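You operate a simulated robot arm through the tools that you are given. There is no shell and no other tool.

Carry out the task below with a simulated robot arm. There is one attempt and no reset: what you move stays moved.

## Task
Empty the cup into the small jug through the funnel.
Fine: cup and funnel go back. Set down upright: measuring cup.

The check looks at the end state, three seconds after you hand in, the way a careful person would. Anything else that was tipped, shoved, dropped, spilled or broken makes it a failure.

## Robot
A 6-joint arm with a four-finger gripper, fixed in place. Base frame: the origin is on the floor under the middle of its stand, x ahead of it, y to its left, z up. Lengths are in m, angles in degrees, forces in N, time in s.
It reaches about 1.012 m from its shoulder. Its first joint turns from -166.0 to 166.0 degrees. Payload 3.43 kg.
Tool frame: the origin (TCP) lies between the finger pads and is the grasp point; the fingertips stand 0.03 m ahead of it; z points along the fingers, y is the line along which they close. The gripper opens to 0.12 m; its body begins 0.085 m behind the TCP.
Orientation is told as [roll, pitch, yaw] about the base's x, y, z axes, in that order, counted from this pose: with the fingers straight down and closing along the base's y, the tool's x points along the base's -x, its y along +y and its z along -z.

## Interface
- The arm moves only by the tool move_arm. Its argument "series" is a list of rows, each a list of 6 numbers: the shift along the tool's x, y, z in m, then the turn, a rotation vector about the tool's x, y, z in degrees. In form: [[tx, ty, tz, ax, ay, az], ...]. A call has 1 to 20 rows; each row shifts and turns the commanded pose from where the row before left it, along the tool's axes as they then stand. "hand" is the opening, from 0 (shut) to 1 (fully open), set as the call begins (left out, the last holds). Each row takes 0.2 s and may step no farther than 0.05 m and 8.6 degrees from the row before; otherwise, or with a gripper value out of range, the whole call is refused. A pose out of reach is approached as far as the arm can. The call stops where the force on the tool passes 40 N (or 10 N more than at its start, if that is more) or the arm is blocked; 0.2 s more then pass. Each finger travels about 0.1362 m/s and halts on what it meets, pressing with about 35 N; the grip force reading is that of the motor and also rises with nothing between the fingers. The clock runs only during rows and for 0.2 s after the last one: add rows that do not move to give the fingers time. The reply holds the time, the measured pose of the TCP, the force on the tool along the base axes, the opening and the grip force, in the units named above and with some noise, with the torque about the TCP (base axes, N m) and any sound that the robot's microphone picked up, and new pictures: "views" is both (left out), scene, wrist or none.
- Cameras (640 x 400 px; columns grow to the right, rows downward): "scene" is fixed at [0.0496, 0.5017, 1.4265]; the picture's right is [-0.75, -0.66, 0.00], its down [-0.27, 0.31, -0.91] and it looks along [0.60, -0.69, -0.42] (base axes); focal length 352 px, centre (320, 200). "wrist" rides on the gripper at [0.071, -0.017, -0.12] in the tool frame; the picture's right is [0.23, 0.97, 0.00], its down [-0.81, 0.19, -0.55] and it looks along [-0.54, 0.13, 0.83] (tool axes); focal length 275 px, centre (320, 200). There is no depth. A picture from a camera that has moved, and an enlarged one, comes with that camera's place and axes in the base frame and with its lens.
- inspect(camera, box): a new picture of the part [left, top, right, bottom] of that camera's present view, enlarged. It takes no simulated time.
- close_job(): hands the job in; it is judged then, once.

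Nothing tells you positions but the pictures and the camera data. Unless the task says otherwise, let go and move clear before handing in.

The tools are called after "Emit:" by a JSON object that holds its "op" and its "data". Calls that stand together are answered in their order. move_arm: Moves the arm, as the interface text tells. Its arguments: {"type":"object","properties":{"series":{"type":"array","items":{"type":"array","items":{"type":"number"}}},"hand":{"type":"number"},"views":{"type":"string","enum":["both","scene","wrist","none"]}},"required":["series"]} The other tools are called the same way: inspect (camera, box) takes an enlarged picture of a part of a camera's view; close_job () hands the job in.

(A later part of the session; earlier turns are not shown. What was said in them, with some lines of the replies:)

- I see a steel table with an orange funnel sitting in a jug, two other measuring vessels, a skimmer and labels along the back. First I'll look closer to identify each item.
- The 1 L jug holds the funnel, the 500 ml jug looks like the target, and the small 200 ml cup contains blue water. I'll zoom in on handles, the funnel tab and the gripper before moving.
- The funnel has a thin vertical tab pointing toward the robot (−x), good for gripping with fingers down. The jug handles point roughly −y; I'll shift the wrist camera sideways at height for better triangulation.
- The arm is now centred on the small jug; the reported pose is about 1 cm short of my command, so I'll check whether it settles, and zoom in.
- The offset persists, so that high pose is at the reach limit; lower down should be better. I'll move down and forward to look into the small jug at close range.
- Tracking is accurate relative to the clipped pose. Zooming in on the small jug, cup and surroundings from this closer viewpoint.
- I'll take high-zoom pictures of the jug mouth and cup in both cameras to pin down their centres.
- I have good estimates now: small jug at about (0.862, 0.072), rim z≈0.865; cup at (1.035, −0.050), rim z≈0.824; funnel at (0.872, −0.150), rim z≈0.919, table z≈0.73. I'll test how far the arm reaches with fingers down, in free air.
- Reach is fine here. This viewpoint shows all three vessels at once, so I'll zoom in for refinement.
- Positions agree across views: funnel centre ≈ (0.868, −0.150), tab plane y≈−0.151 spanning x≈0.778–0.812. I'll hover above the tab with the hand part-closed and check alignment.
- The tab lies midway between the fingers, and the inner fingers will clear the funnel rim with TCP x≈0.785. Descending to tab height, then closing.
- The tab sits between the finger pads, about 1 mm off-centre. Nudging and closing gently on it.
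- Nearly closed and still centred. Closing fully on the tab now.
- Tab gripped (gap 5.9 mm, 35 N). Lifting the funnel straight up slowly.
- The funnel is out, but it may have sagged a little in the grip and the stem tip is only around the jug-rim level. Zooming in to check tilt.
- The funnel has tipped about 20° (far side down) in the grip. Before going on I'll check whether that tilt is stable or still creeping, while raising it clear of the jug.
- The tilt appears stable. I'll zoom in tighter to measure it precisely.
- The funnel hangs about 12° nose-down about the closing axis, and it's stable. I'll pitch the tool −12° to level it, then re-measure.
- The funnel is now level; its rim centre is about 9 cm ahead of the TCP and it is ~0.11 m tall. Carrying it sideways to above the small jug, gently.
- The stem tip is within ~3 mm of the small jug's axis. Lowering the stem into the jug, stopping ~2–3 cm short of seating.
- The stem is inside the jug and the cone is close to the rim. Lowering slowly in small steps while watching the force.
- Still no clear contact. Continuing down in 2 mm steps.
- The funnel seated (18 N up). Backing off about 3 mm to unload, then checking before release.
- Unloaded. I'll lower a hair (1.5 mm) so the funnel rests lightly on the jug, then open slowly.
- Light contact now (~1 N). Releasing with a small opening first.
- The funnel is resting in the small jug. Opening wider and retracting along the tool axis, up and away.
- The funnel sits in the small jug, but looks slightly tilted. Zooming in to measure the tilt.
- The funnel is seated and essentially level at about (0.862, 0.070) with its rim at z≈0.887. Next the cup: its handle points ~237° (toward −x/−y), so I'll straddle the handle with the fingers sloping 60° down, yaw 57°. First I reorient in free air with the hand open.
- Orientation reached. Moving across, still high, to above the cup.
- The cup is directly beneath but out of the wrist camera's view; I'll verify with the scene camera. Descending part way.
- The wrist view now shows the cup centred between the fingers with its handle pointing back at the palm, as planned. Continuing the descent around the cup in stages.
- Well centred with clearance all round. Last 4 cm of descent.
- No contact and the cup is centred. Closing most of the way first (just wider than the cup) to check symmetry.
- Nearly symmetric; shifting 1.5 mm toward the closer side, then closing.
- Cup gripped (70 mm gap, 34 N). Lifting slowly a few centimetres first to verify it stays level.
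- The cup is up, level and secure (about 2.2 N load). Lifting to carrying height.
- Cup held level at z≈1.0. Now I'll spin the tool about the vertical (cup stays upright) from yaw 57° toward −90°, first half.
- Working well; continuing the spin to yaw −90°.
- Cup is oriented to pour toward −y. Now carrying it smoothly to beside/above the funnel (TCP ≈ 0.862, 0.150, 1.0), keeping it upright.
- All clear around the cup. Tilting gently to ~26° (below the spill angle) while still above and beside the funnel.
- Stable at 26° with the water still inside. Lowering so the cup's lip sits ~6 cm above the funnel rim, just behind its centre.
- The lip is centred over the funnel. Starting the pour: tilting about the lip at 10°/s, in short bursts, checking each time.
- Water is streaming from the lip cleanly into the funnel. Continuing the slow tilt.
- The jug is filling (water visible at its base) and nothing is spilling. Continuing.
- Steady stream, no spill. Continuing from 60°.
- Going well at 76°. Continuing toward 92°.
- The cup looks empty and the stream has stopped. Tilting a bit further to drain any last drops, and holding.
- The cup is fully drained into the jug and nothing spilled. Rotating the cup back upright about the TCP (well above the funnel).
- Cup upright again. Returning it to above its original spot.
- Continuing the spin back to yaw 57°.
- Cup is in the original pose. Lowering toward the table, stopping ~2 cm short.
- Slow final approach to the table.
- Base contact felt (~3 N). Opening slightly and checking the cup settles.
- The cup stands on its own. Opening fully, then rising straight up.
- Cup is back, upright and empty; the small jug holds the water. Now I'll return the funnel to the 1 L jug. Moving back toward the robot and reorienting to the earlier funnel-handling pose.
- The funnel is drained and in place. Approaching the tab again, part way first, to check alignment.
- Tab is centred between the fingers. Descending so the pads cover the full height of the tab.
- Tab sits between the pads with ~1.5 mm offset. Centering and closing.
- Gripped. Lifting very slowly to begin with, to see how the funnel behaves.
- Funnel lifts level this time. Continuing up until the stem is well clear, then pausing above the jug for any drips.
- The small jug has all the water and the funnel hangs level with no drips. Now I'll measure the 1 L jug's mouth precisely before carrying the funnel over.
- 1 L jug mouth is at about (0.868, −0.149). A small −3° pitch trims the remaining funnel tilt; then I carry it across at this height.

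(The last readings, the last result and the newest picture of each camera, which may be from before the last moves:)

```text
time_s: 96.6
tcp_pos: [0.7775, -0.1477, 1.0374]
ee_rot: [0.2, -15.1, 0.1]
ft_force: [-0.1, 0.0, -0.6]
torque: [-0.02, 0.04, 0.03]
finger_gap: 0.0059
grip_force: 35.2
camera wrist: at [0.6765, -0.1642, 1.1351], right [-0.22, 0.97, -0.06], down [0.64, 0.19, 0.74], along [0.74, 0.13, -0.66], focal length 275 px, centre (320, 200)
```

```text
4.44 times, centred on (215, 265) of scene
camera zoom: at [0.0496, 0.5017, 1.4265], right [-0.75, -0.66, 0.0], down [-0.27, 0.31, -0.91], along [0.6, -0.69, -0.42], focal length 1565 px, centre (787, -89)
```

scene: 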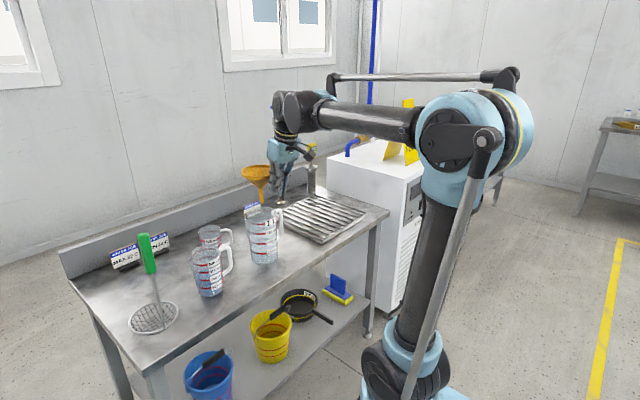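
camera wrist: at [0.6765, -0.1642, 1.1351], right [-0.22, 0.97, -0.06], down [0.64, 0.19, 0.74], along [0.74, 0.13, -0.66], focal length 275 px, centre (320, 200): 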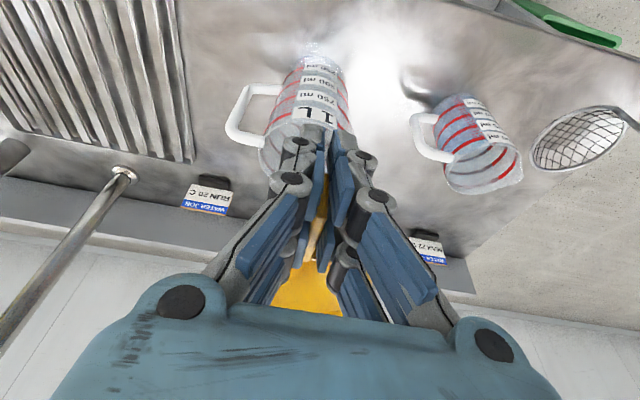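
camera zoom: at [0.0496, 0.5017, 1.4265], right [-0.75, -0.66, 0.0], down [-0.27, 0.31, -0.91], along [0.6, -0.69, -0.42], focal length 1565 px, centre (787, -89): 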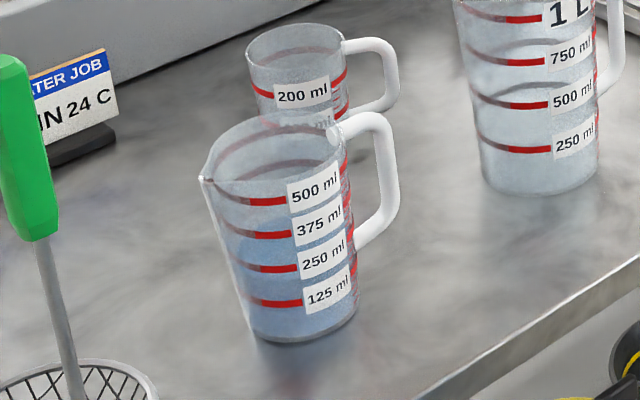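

The stem is over the 1 L jug's mouth and the small jug still holds the water undisturbed. Lowering the funnel into the 1 L jug, stopping short of seating.

Emit:
{"op": "move_arm", "data": {"series": [[0.0026, 0, 0.00966, 0, 0, 0], [0.00505, 0, 0.01884, 0, 0, 0], [0.00505, 0, 0.01884, 0, 0, 0], [0.00505, 0, 0.01884, 0, 0, 0], [0.00505, 0, 0.01884, 0, 0, 0], [0.00505, 0, 0.01884, 0, 0, 0], [0.0026, 0, 0.00966, 0, 0, 0], [0, 0, 0, 0, 0, 0]]}}

Emit:
{"op": "inspect", "data": {"camera": "scene", "box": [225, 180, 305, 270]}}

```text
time_s: 98.4
tcp_pos: [0.7764, -0.1467, 0.9201]
ee_rot: [0.1, -14.9, 0.1]
ft_force: [0.2, 0.3, 0.0]
torque: [0.0, 0.0, -0.03]
finger_gap: 0.006
grip_force: 35.1
camera wrist: at [0.6763, -0.1637, 1.0182], right [-0.23, 0.97, -0.06], down [0.64, 0.19, 0.74], along [0.74, 0.13, -0.66], focal length 275 px, centre (320, 200)
```

scene: 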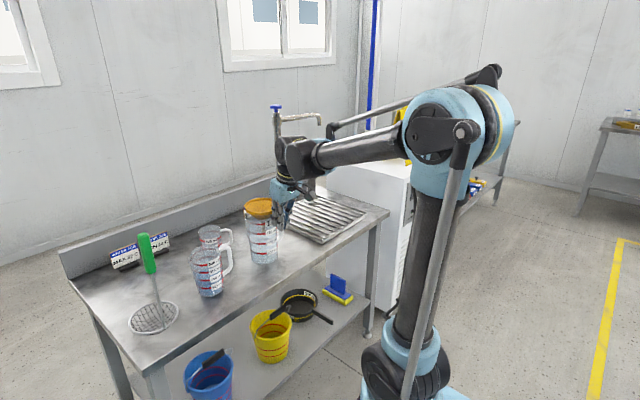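
wrist: 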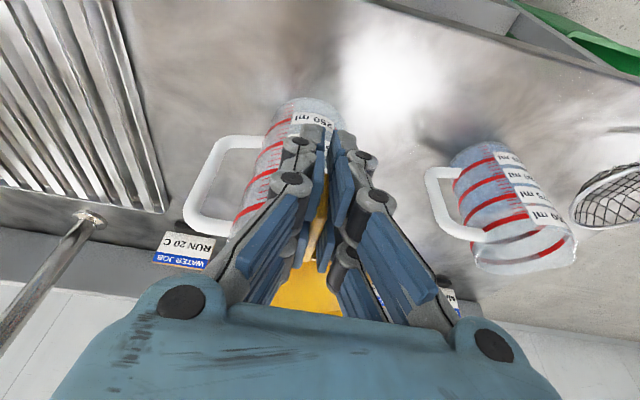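

```text
4.44 times, centred on (265, 225) of scene
camera zoom: at [0.0496, 0.5017, 1.4265], right [-0.75, -0.66, 0.0], down [-0.27, 0.31, -0.91], along [0.6, -0.69, -0.42], focal length 1565 px, centre (564, 89)
```

zoom: 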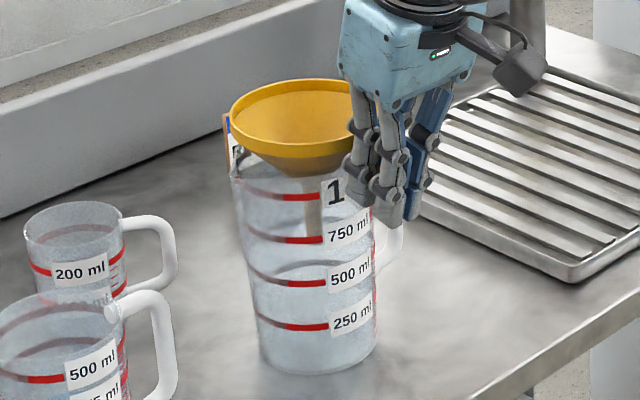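

Nearly seated and aligned. Lowering in fine steps, watching for contact.

Emit:
{"op": "move_arm", "data": {"series": [[0.00078, 0, 0.0029, 0, 0, 0], [0.00078, 0, 0.0029, 0, 0, 0], [0.00078, 0, 0.0029, 0, 0, 0], [0, 0, 0, 0, 0, 0]], "views": "none"}}

Emit:
{"op": "move_arm", "data": {"series": [[0.0004, 0, 0.00145, 0, 0, 0], [0.0004, 0, 0.00145, 0, 0, 0], [0, 0, 0, 0, 0, 0]], "views": "none"}}

Emit:
{"op": "inspect", "data": {"camera": "scene", "box": [235, 190, 299, 240]}}

```text
time_s: 99.4
tcp_pos: [0.7776, -0.1473, 0.9113]
ee_rot: [0.2, -15.0, 0.0]
ft_force: [0.4, 0.4, 0.3]
torque: [0.01, 0.0, -0.01]
finger_gap: 0.006
grip_force: 34.9
```

```text
time_s: 100.2
tcp_pos: [0.7762, -0.1466, 0.9083]
ee_rot: [0.1, -14.9, 0.1]
ft_force: [-0.1, -0.7, 1.0]
torque: [-0.02, 0.0, -0.01]
finger_gap: 0.0056
grip_force: 35.3
```

```text
8.00 times, centred on (267, 215) of scene
camera zoom: at [0.0496, 0.5017, 1.4265], right [-0.75, -0.66, 0.0], down [-0.27, 0.31, -0.91], along [0.6, -0.69, -0.42], focal length 2816 px, centre (744, 80)
```

zoom: 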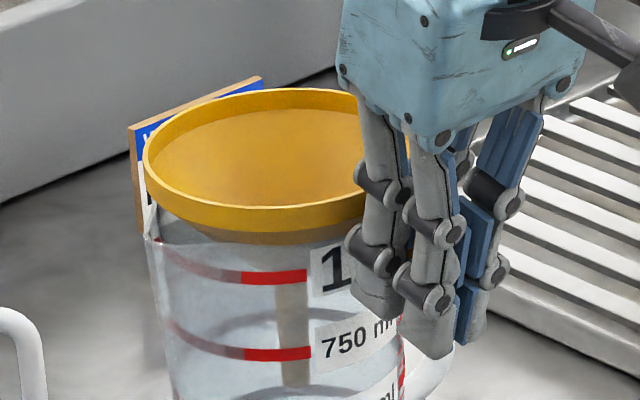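

Within ~3 mm of the original seated height. A few more fine steps.

Emit:
{"op": "move_arm", "data": {"series": [[0.0004, 0, 0.00145, 0, 0, 0], [0, 0, 0, 0, 0, 0]], "views": "none"}}

Emit:
{"op": "move_arm", "data": {"series": [[0.0004, 0, 0.00145, 0, 0, 0], [0, 0, 0, 0, 0, 0]], "views": "none"}}

```text
time_s: 100.8
tcp_pos: [0.7773, -0.1464, 0.9062]
ee_rot: [0.2, -15.1, 0.0]
ft_force: [1.1, -0.5, -0.5]
torque: [0.0, 0.01, -0.03]
finger_gap: 0.0061
grip_force: 34.8
```

```text
time_s: 101.4
tcp_pos: [0.7755, -0.1467, 0.9043]
ee_rot: [0.1, -15.0, 0.0]
ft_force: [0.6, -1.1, 0.3]
torque: [-0.04, 0.0, -0.02]
finger_gap: 0.006
grip_force: 34.7
```

Still no firm contact; continuing 1.5 mm at a time.

Emit:
{"op": "move_arm", "data": {"series": [[0.0004, 0, 0.00145, 0, 0, 0], [0, 0, 0, 0, 0, 0]], "views": "none"}}

Emit:
{"op": "inspect", "data": {"camera": "scene", "box": [235, 190, 299, 240]}}

```text
time_s: 102.0
tcp_pos: [0.7775, -0.1479, 0.9027]
ee_rot: [0.1, -15.1, 0.1]
ft_force: [1.3, -1.2, 9.5]
torque: [0.03, -0.63, -0.07]
finger_gap: 0.0061
grip_force: 34.7
```

```text
8.00 times, centred on (267, 215) of scene
camera zoom: at [0.0496, 0.5017, 1.4265], right [-0.75, -0.66, 0.0], down [-0.27, 0.31, -0.91], along [0.6, -0.69, -0.42], focal length 2816 px, centre (744, 80)
```

zoom: 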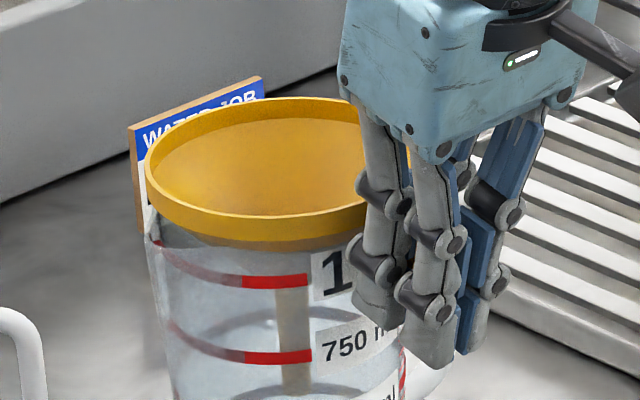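

Seated (9.5 N), ring height matches the original. Backing off 1 mm and releasing.

Emit:
{"op": "move_arm", "data": {"series": [[-0.00023, 0, -0.00087, 0, 0, 0], [0, 0, 0, 0, 0, 0]], "views": "none"}}

Emit:
{"op": "move_arm", "data": {"series": [[0, 0, 0, 0, 0, 0], [0, 0, 0, 0, 0, 0]], "hand": 0.18}}

Emit:
{"op": "inspect", "data": {"camera": "scene", "box": [235, 190, 299, 240]}}

Emit:
{"op": "inspect", "data": {"camera": "wrist", "box": [200, 100, 440, 320]}}

```text
time_s: 102.6
tcp_pos: [0.7772, -0.1473, 0.9044]
ee_rot: [0.1, -14.9, 0.0]
ft_force: [0.6, -0.3, 0.5]
torque: [0.01, 0.03, 0.0]
finger_gap: 0.006
grip_force: 34.8
```

```text
time_s: 103.2
tcp_pos: [0.7773, -0.1467, 0.9038]
ee_rot: [0.1, -15.0, 0.1]
ft_force: [-0.2, -0.5, 0.0]
torque: [-0.02, -0.01, -0.02]
finger_gap: 0.0215
grip_force: 0.1
camera wrist: at [0.6765, -0.1638, 1.0022], right [-0.23, 0.97, -0.06], down [0.64, 0.19, 0.74], along [0.74, 0.13, -0.66], focal length 275 px, centre (320, 200)
```

scene: 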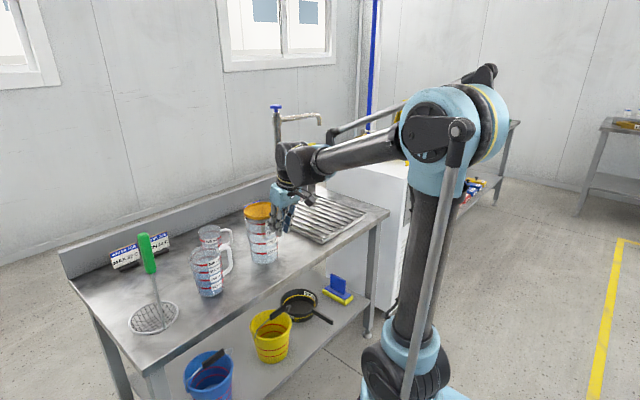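
wrist: 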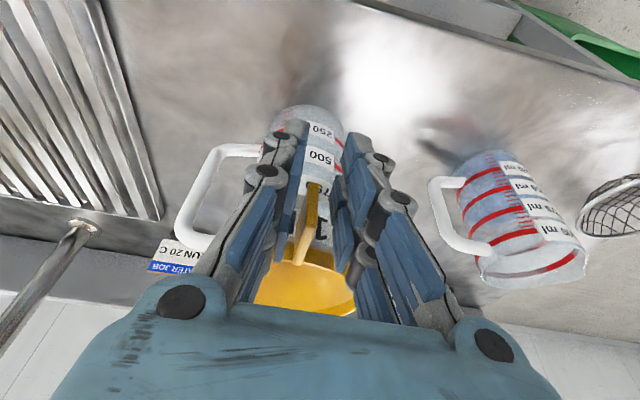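

```text
8.00 times, centred on (267, 215) of scene
camera zoom: at [0.0496, 0.5017, 1.4265], right [-0.75, -0.66, 0.0], down [-0.27, 0.31, -0.91], along [0.6, -0.69, -0.42], focal length 2816 px, centre (744, 80)
```

zoom: 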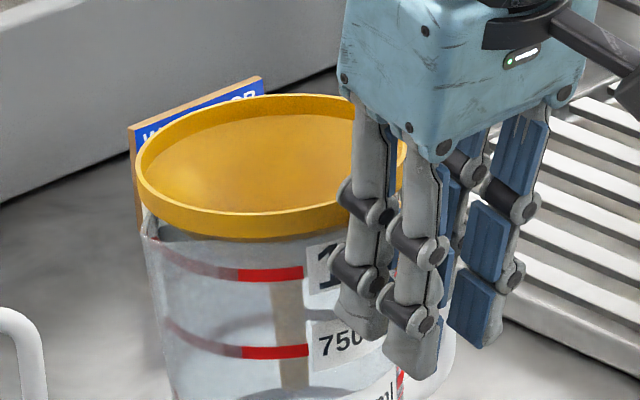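

```text
1.82 times, centred on (320, 210) of wrist
camera zoom: at [0.6765, -0.1638, 1.0022], right [-0.23, 0.97, -0.06], down [0.64, 0.19, 0.74], along [0.74, 0.13, -0.66], focal length 500 px, centre (320, 182)
```

zoom: 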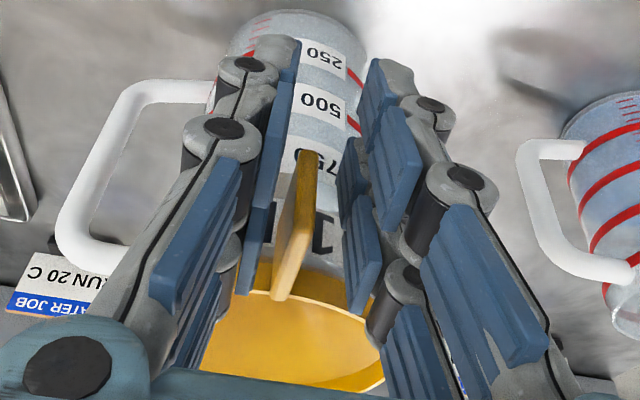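

Released; the funnel rests in the 1 L jug. Opening further and retracting.

Emit:
{"op": "move_arm", "data": {"series": [[0, 0, 0, 0, 0, 0], [0, 0, -0.01, 0, 0, 0], [0, 0, -0.025, 0, 0, 0], [0, 0, -0.035, 0, 0, 0], [0, 0, -0.04, 0, 0, 0], [0, 0, -0.04, 0, 0, 0], [0, 0, -0.03, 0, 0, 0], [0, 0, 0, 0, 0, 0]], "hand": 0.4}}

Emit:
{"op": "inspect", "data": {"camera": "scene", "box": [235, 190, 299, 230]}}

Emit:
{"op": "inspect", "data": {"camera": "scene", "box": [170, 180, 310, 300]}}

Emit:
{"op": "inspect", "data": {"camera": "wrist", "box": [200, 60, 440, 280]}}

```text
time_s: 105.0
tcp_pos: [0.7305, -0.1486, 1.0792]
ee_rot: [0.0, -15.0, 0.1]
ft_force: [-0.4, -0.3, -0.5]
torque: [-0.01, -0.02, 0.01]
finger_gap: 0.048
grip_force: 0.1
camera wrist: at [0.6298, -0.1645, 1.1761], right [-0.22, 0.97, -0.06], down [0.64, 0.19, 0.74], along [0.74, 0.13, -0.66], focal length 275 px, centre (320, 200)
```

scene: 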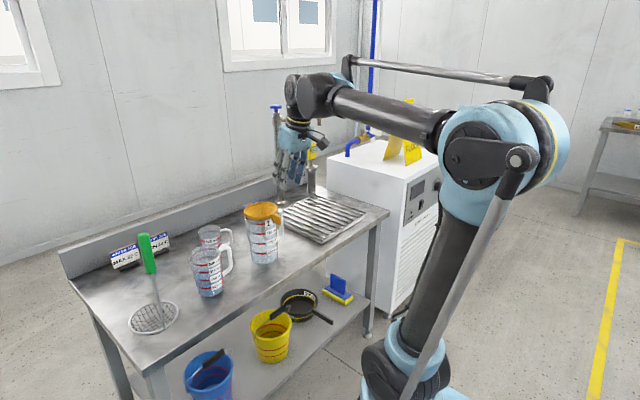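
wrist: 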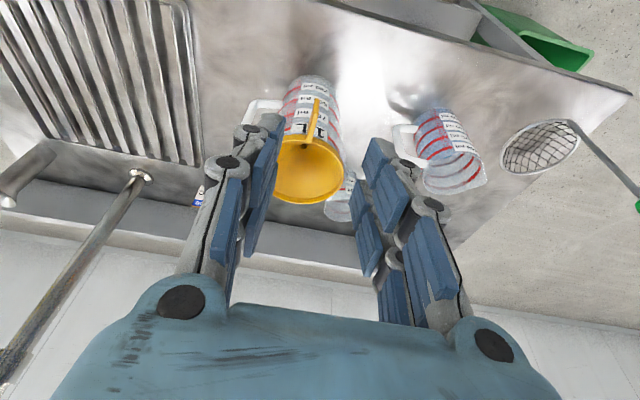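

```text
10.00 times, centred on (267, 210) of scene
camera zoom: at [0.0496, 0.5017, 1.4265], right [-0.75, -0.66, 0.0], down [-0.27, 0.31, -0.91], along [0.6, -0.69, -0.42], focal length 3520 px, centre (850, 100)
```

zoom: 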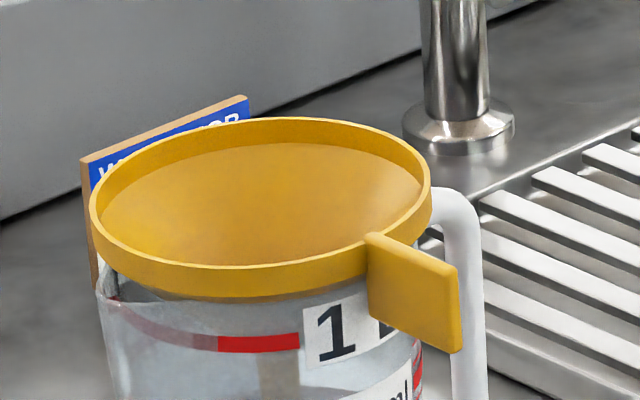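

```text
3.33 times, centred on (240, 240) of scene
camera zoom: at [0.0496, 0.5017, 1.4265], right [-0.75, -0.66, 0.0], down [-0.27, 0.31, -0.91], along [0.6, -0.69, -0.42], focal length 1174 px, centre (587, 67)
```

zoom: 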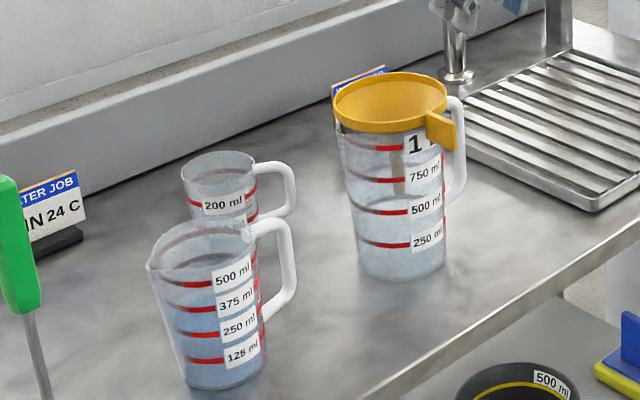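

```text
1.82 times, centred on (320, 170) of wrist
camera zoom: at [0.6298, -0.1645, 1.1761], right [-0.22, 0.97, -0.06], down [0.64, 0.19, 0.74], along [0.74, 0.13, -0.66], focal length 500 px, centre (320, 254)
```

zoom: 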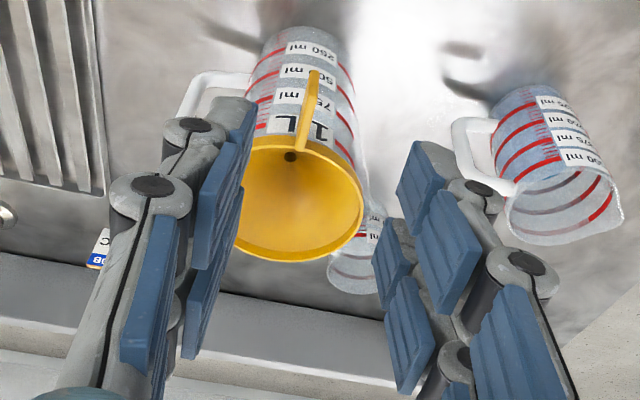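

The funnel is back exactly where it started. Checking the cup, jug and table once more, and moving the arm clear.

Emit:
{"op": "move_arm", "data": {"series": [[0.0251, 0, -0.0223, 0, 0, 0], [0.0251, 0, -0.0223, 0, 0, 0], [0.0251, 0, -0.0223, 0, 0, 0], [0.0251, 0, -0.0223, 0, 0, 0], [0, 0, 0, 0, 0, 0]]}}

Emit:
{"op": "inspect", "data": {"camera": "scene", "box": [182, 220, 246, 260]}}

Emit:
{"op": "inspect", "data": {"camera": "scene", "box": [182, 250, 246, 305]}}

Emit:
{"op": "inspect", "data": {"camera": "wrist", "box": [240, 60, 480, 220]}}

Emit:
{"op": "inspect", "data": {"camera": "scene", "box": [60, 180, 400, 392]}}

```text
time_s: 106.2
tcp_pos: [0.609, -0.1466, 1.1385]
ee_rot: [0.1, -14.9, 0.1]
ft_force: [-0.1, -0.3, 0.4]
torque: [0.0, 0.0, 0.0]
finger_gap: 0.0481
grip_force: 0.0
camera wrist: at [0.5094, -0.1644, 1.2362], right [-0.22, 0.97, -0.06], down [0.64, 0.19, 0.74], along [0.74, 0.13, -0.67], focal length 275 px, centre (320, 200)
```

scene: 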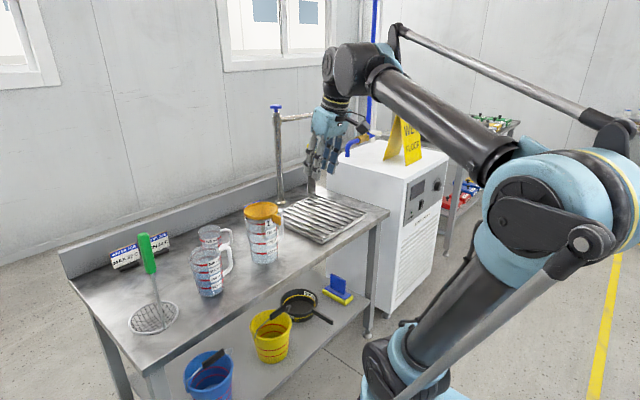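
wrist: 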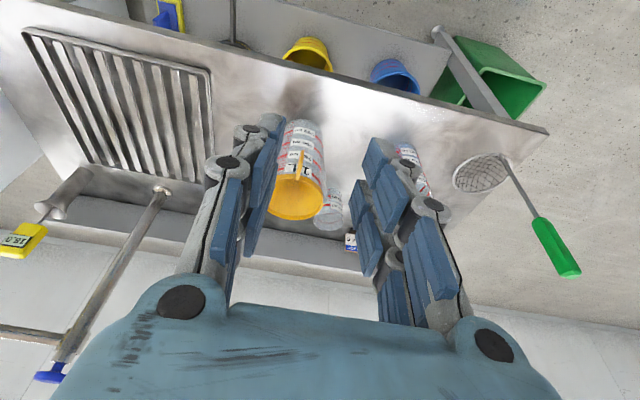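

```text
10.00 times, centred on (214, 240) of scene
camera zoom: at [0.0496, 0.5017, 1.4265], right [-0.75, -0.66, 0.0], down [-0.27, 0.31, -0.91], along [0.6, -0.69, -0.42], focal length 3520 px, centre (1380, -200)
```

zoom: 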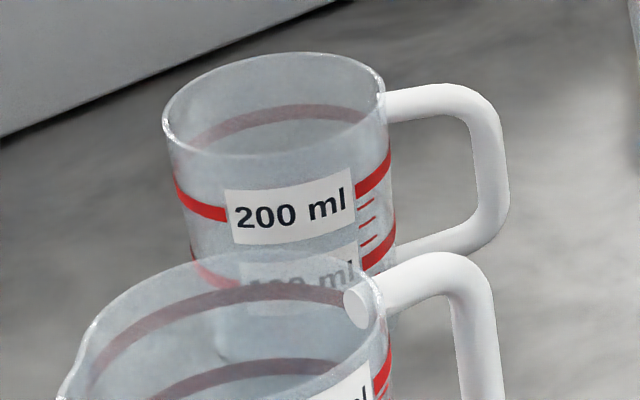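

```text
7.27 times, centred on (214, 278) of scene
camera zoom: at [0.0496, 0.5017, 1.4265], right [-0.75, -0.66, 0.0], down [-0.27, 0.31, -0.91], along [0.6, -0.69, -0.42], focal length 2560 px, centre (1091, -364)
```

zoom: 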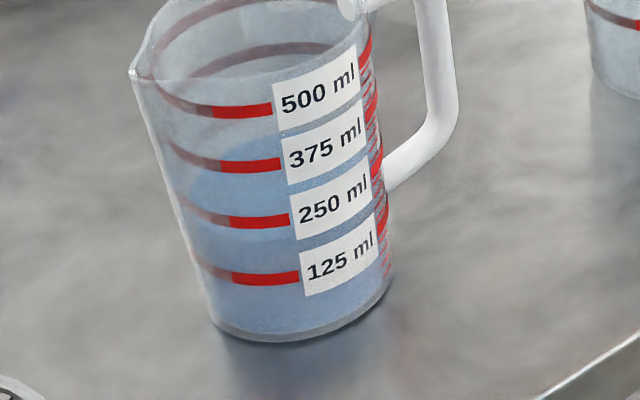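

```text
2.50 times, centred on (360, 140) of wrist
camera zoom: at [0.5094, -0.1644, 1.2362], right [-0.22, 0.97, -0.06], down [0.64, 0.19, 0.74], along [0.74, 0.13, -0.67], focal length 688 px, centre (220, 350)
```

zoom: 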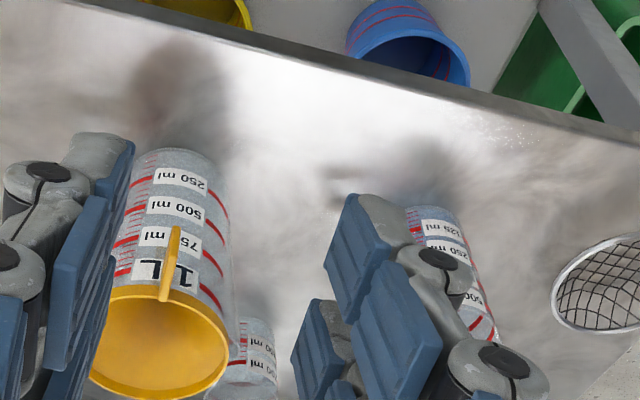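

```text
1.88 times, centred on (230, 286) of scene
camera zoom: at [0.0496, 0.5017, 1.4265], right [-0.75, -0.66, 0.0], down [-0.27, 0.31, -0.91], along [0.6, -0.69, -0.42], focal length 663 px, centre (489, 38)
```

zoom: 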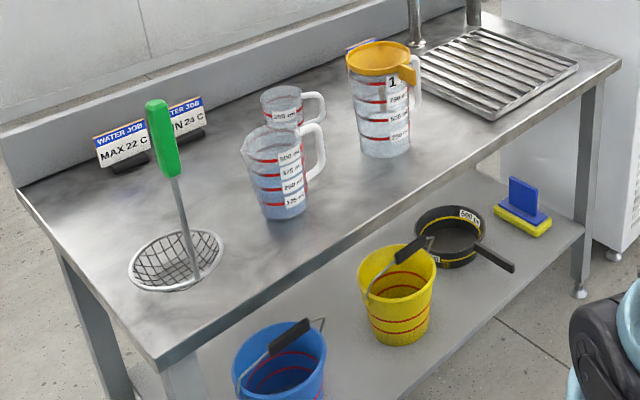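

The cup stands upright and empty at its original spot, the funnel is back in the 1 L jug, and the small jug holds the water. The table is dry, nothing else has moved, and the arm is clear with nothing in its grip, so I'm handing in.

Emit:
{"op": "close_job", "data": {}}

```text
The job is handed in.
```

I poured the measuring cup's water through the funnel into the small 500 ml jug and handed the job in. The result of the check hasn't come back.

- **Cup:** it is empty and standing upright, within a few millimetres of where it started.
- **Funnel:** it is back in the 1 L jug in essentially its original position. It slipped about 12° in the gripper when first lifted, so I levelled it before setting it in the small jug.
- **Small jug:** it holds the poured water and hasn't moved visibly.
- **Surroundings:** the last pictures show no spill on the table and nothing else tipped or shoved. The arm is clear and holding nothing.
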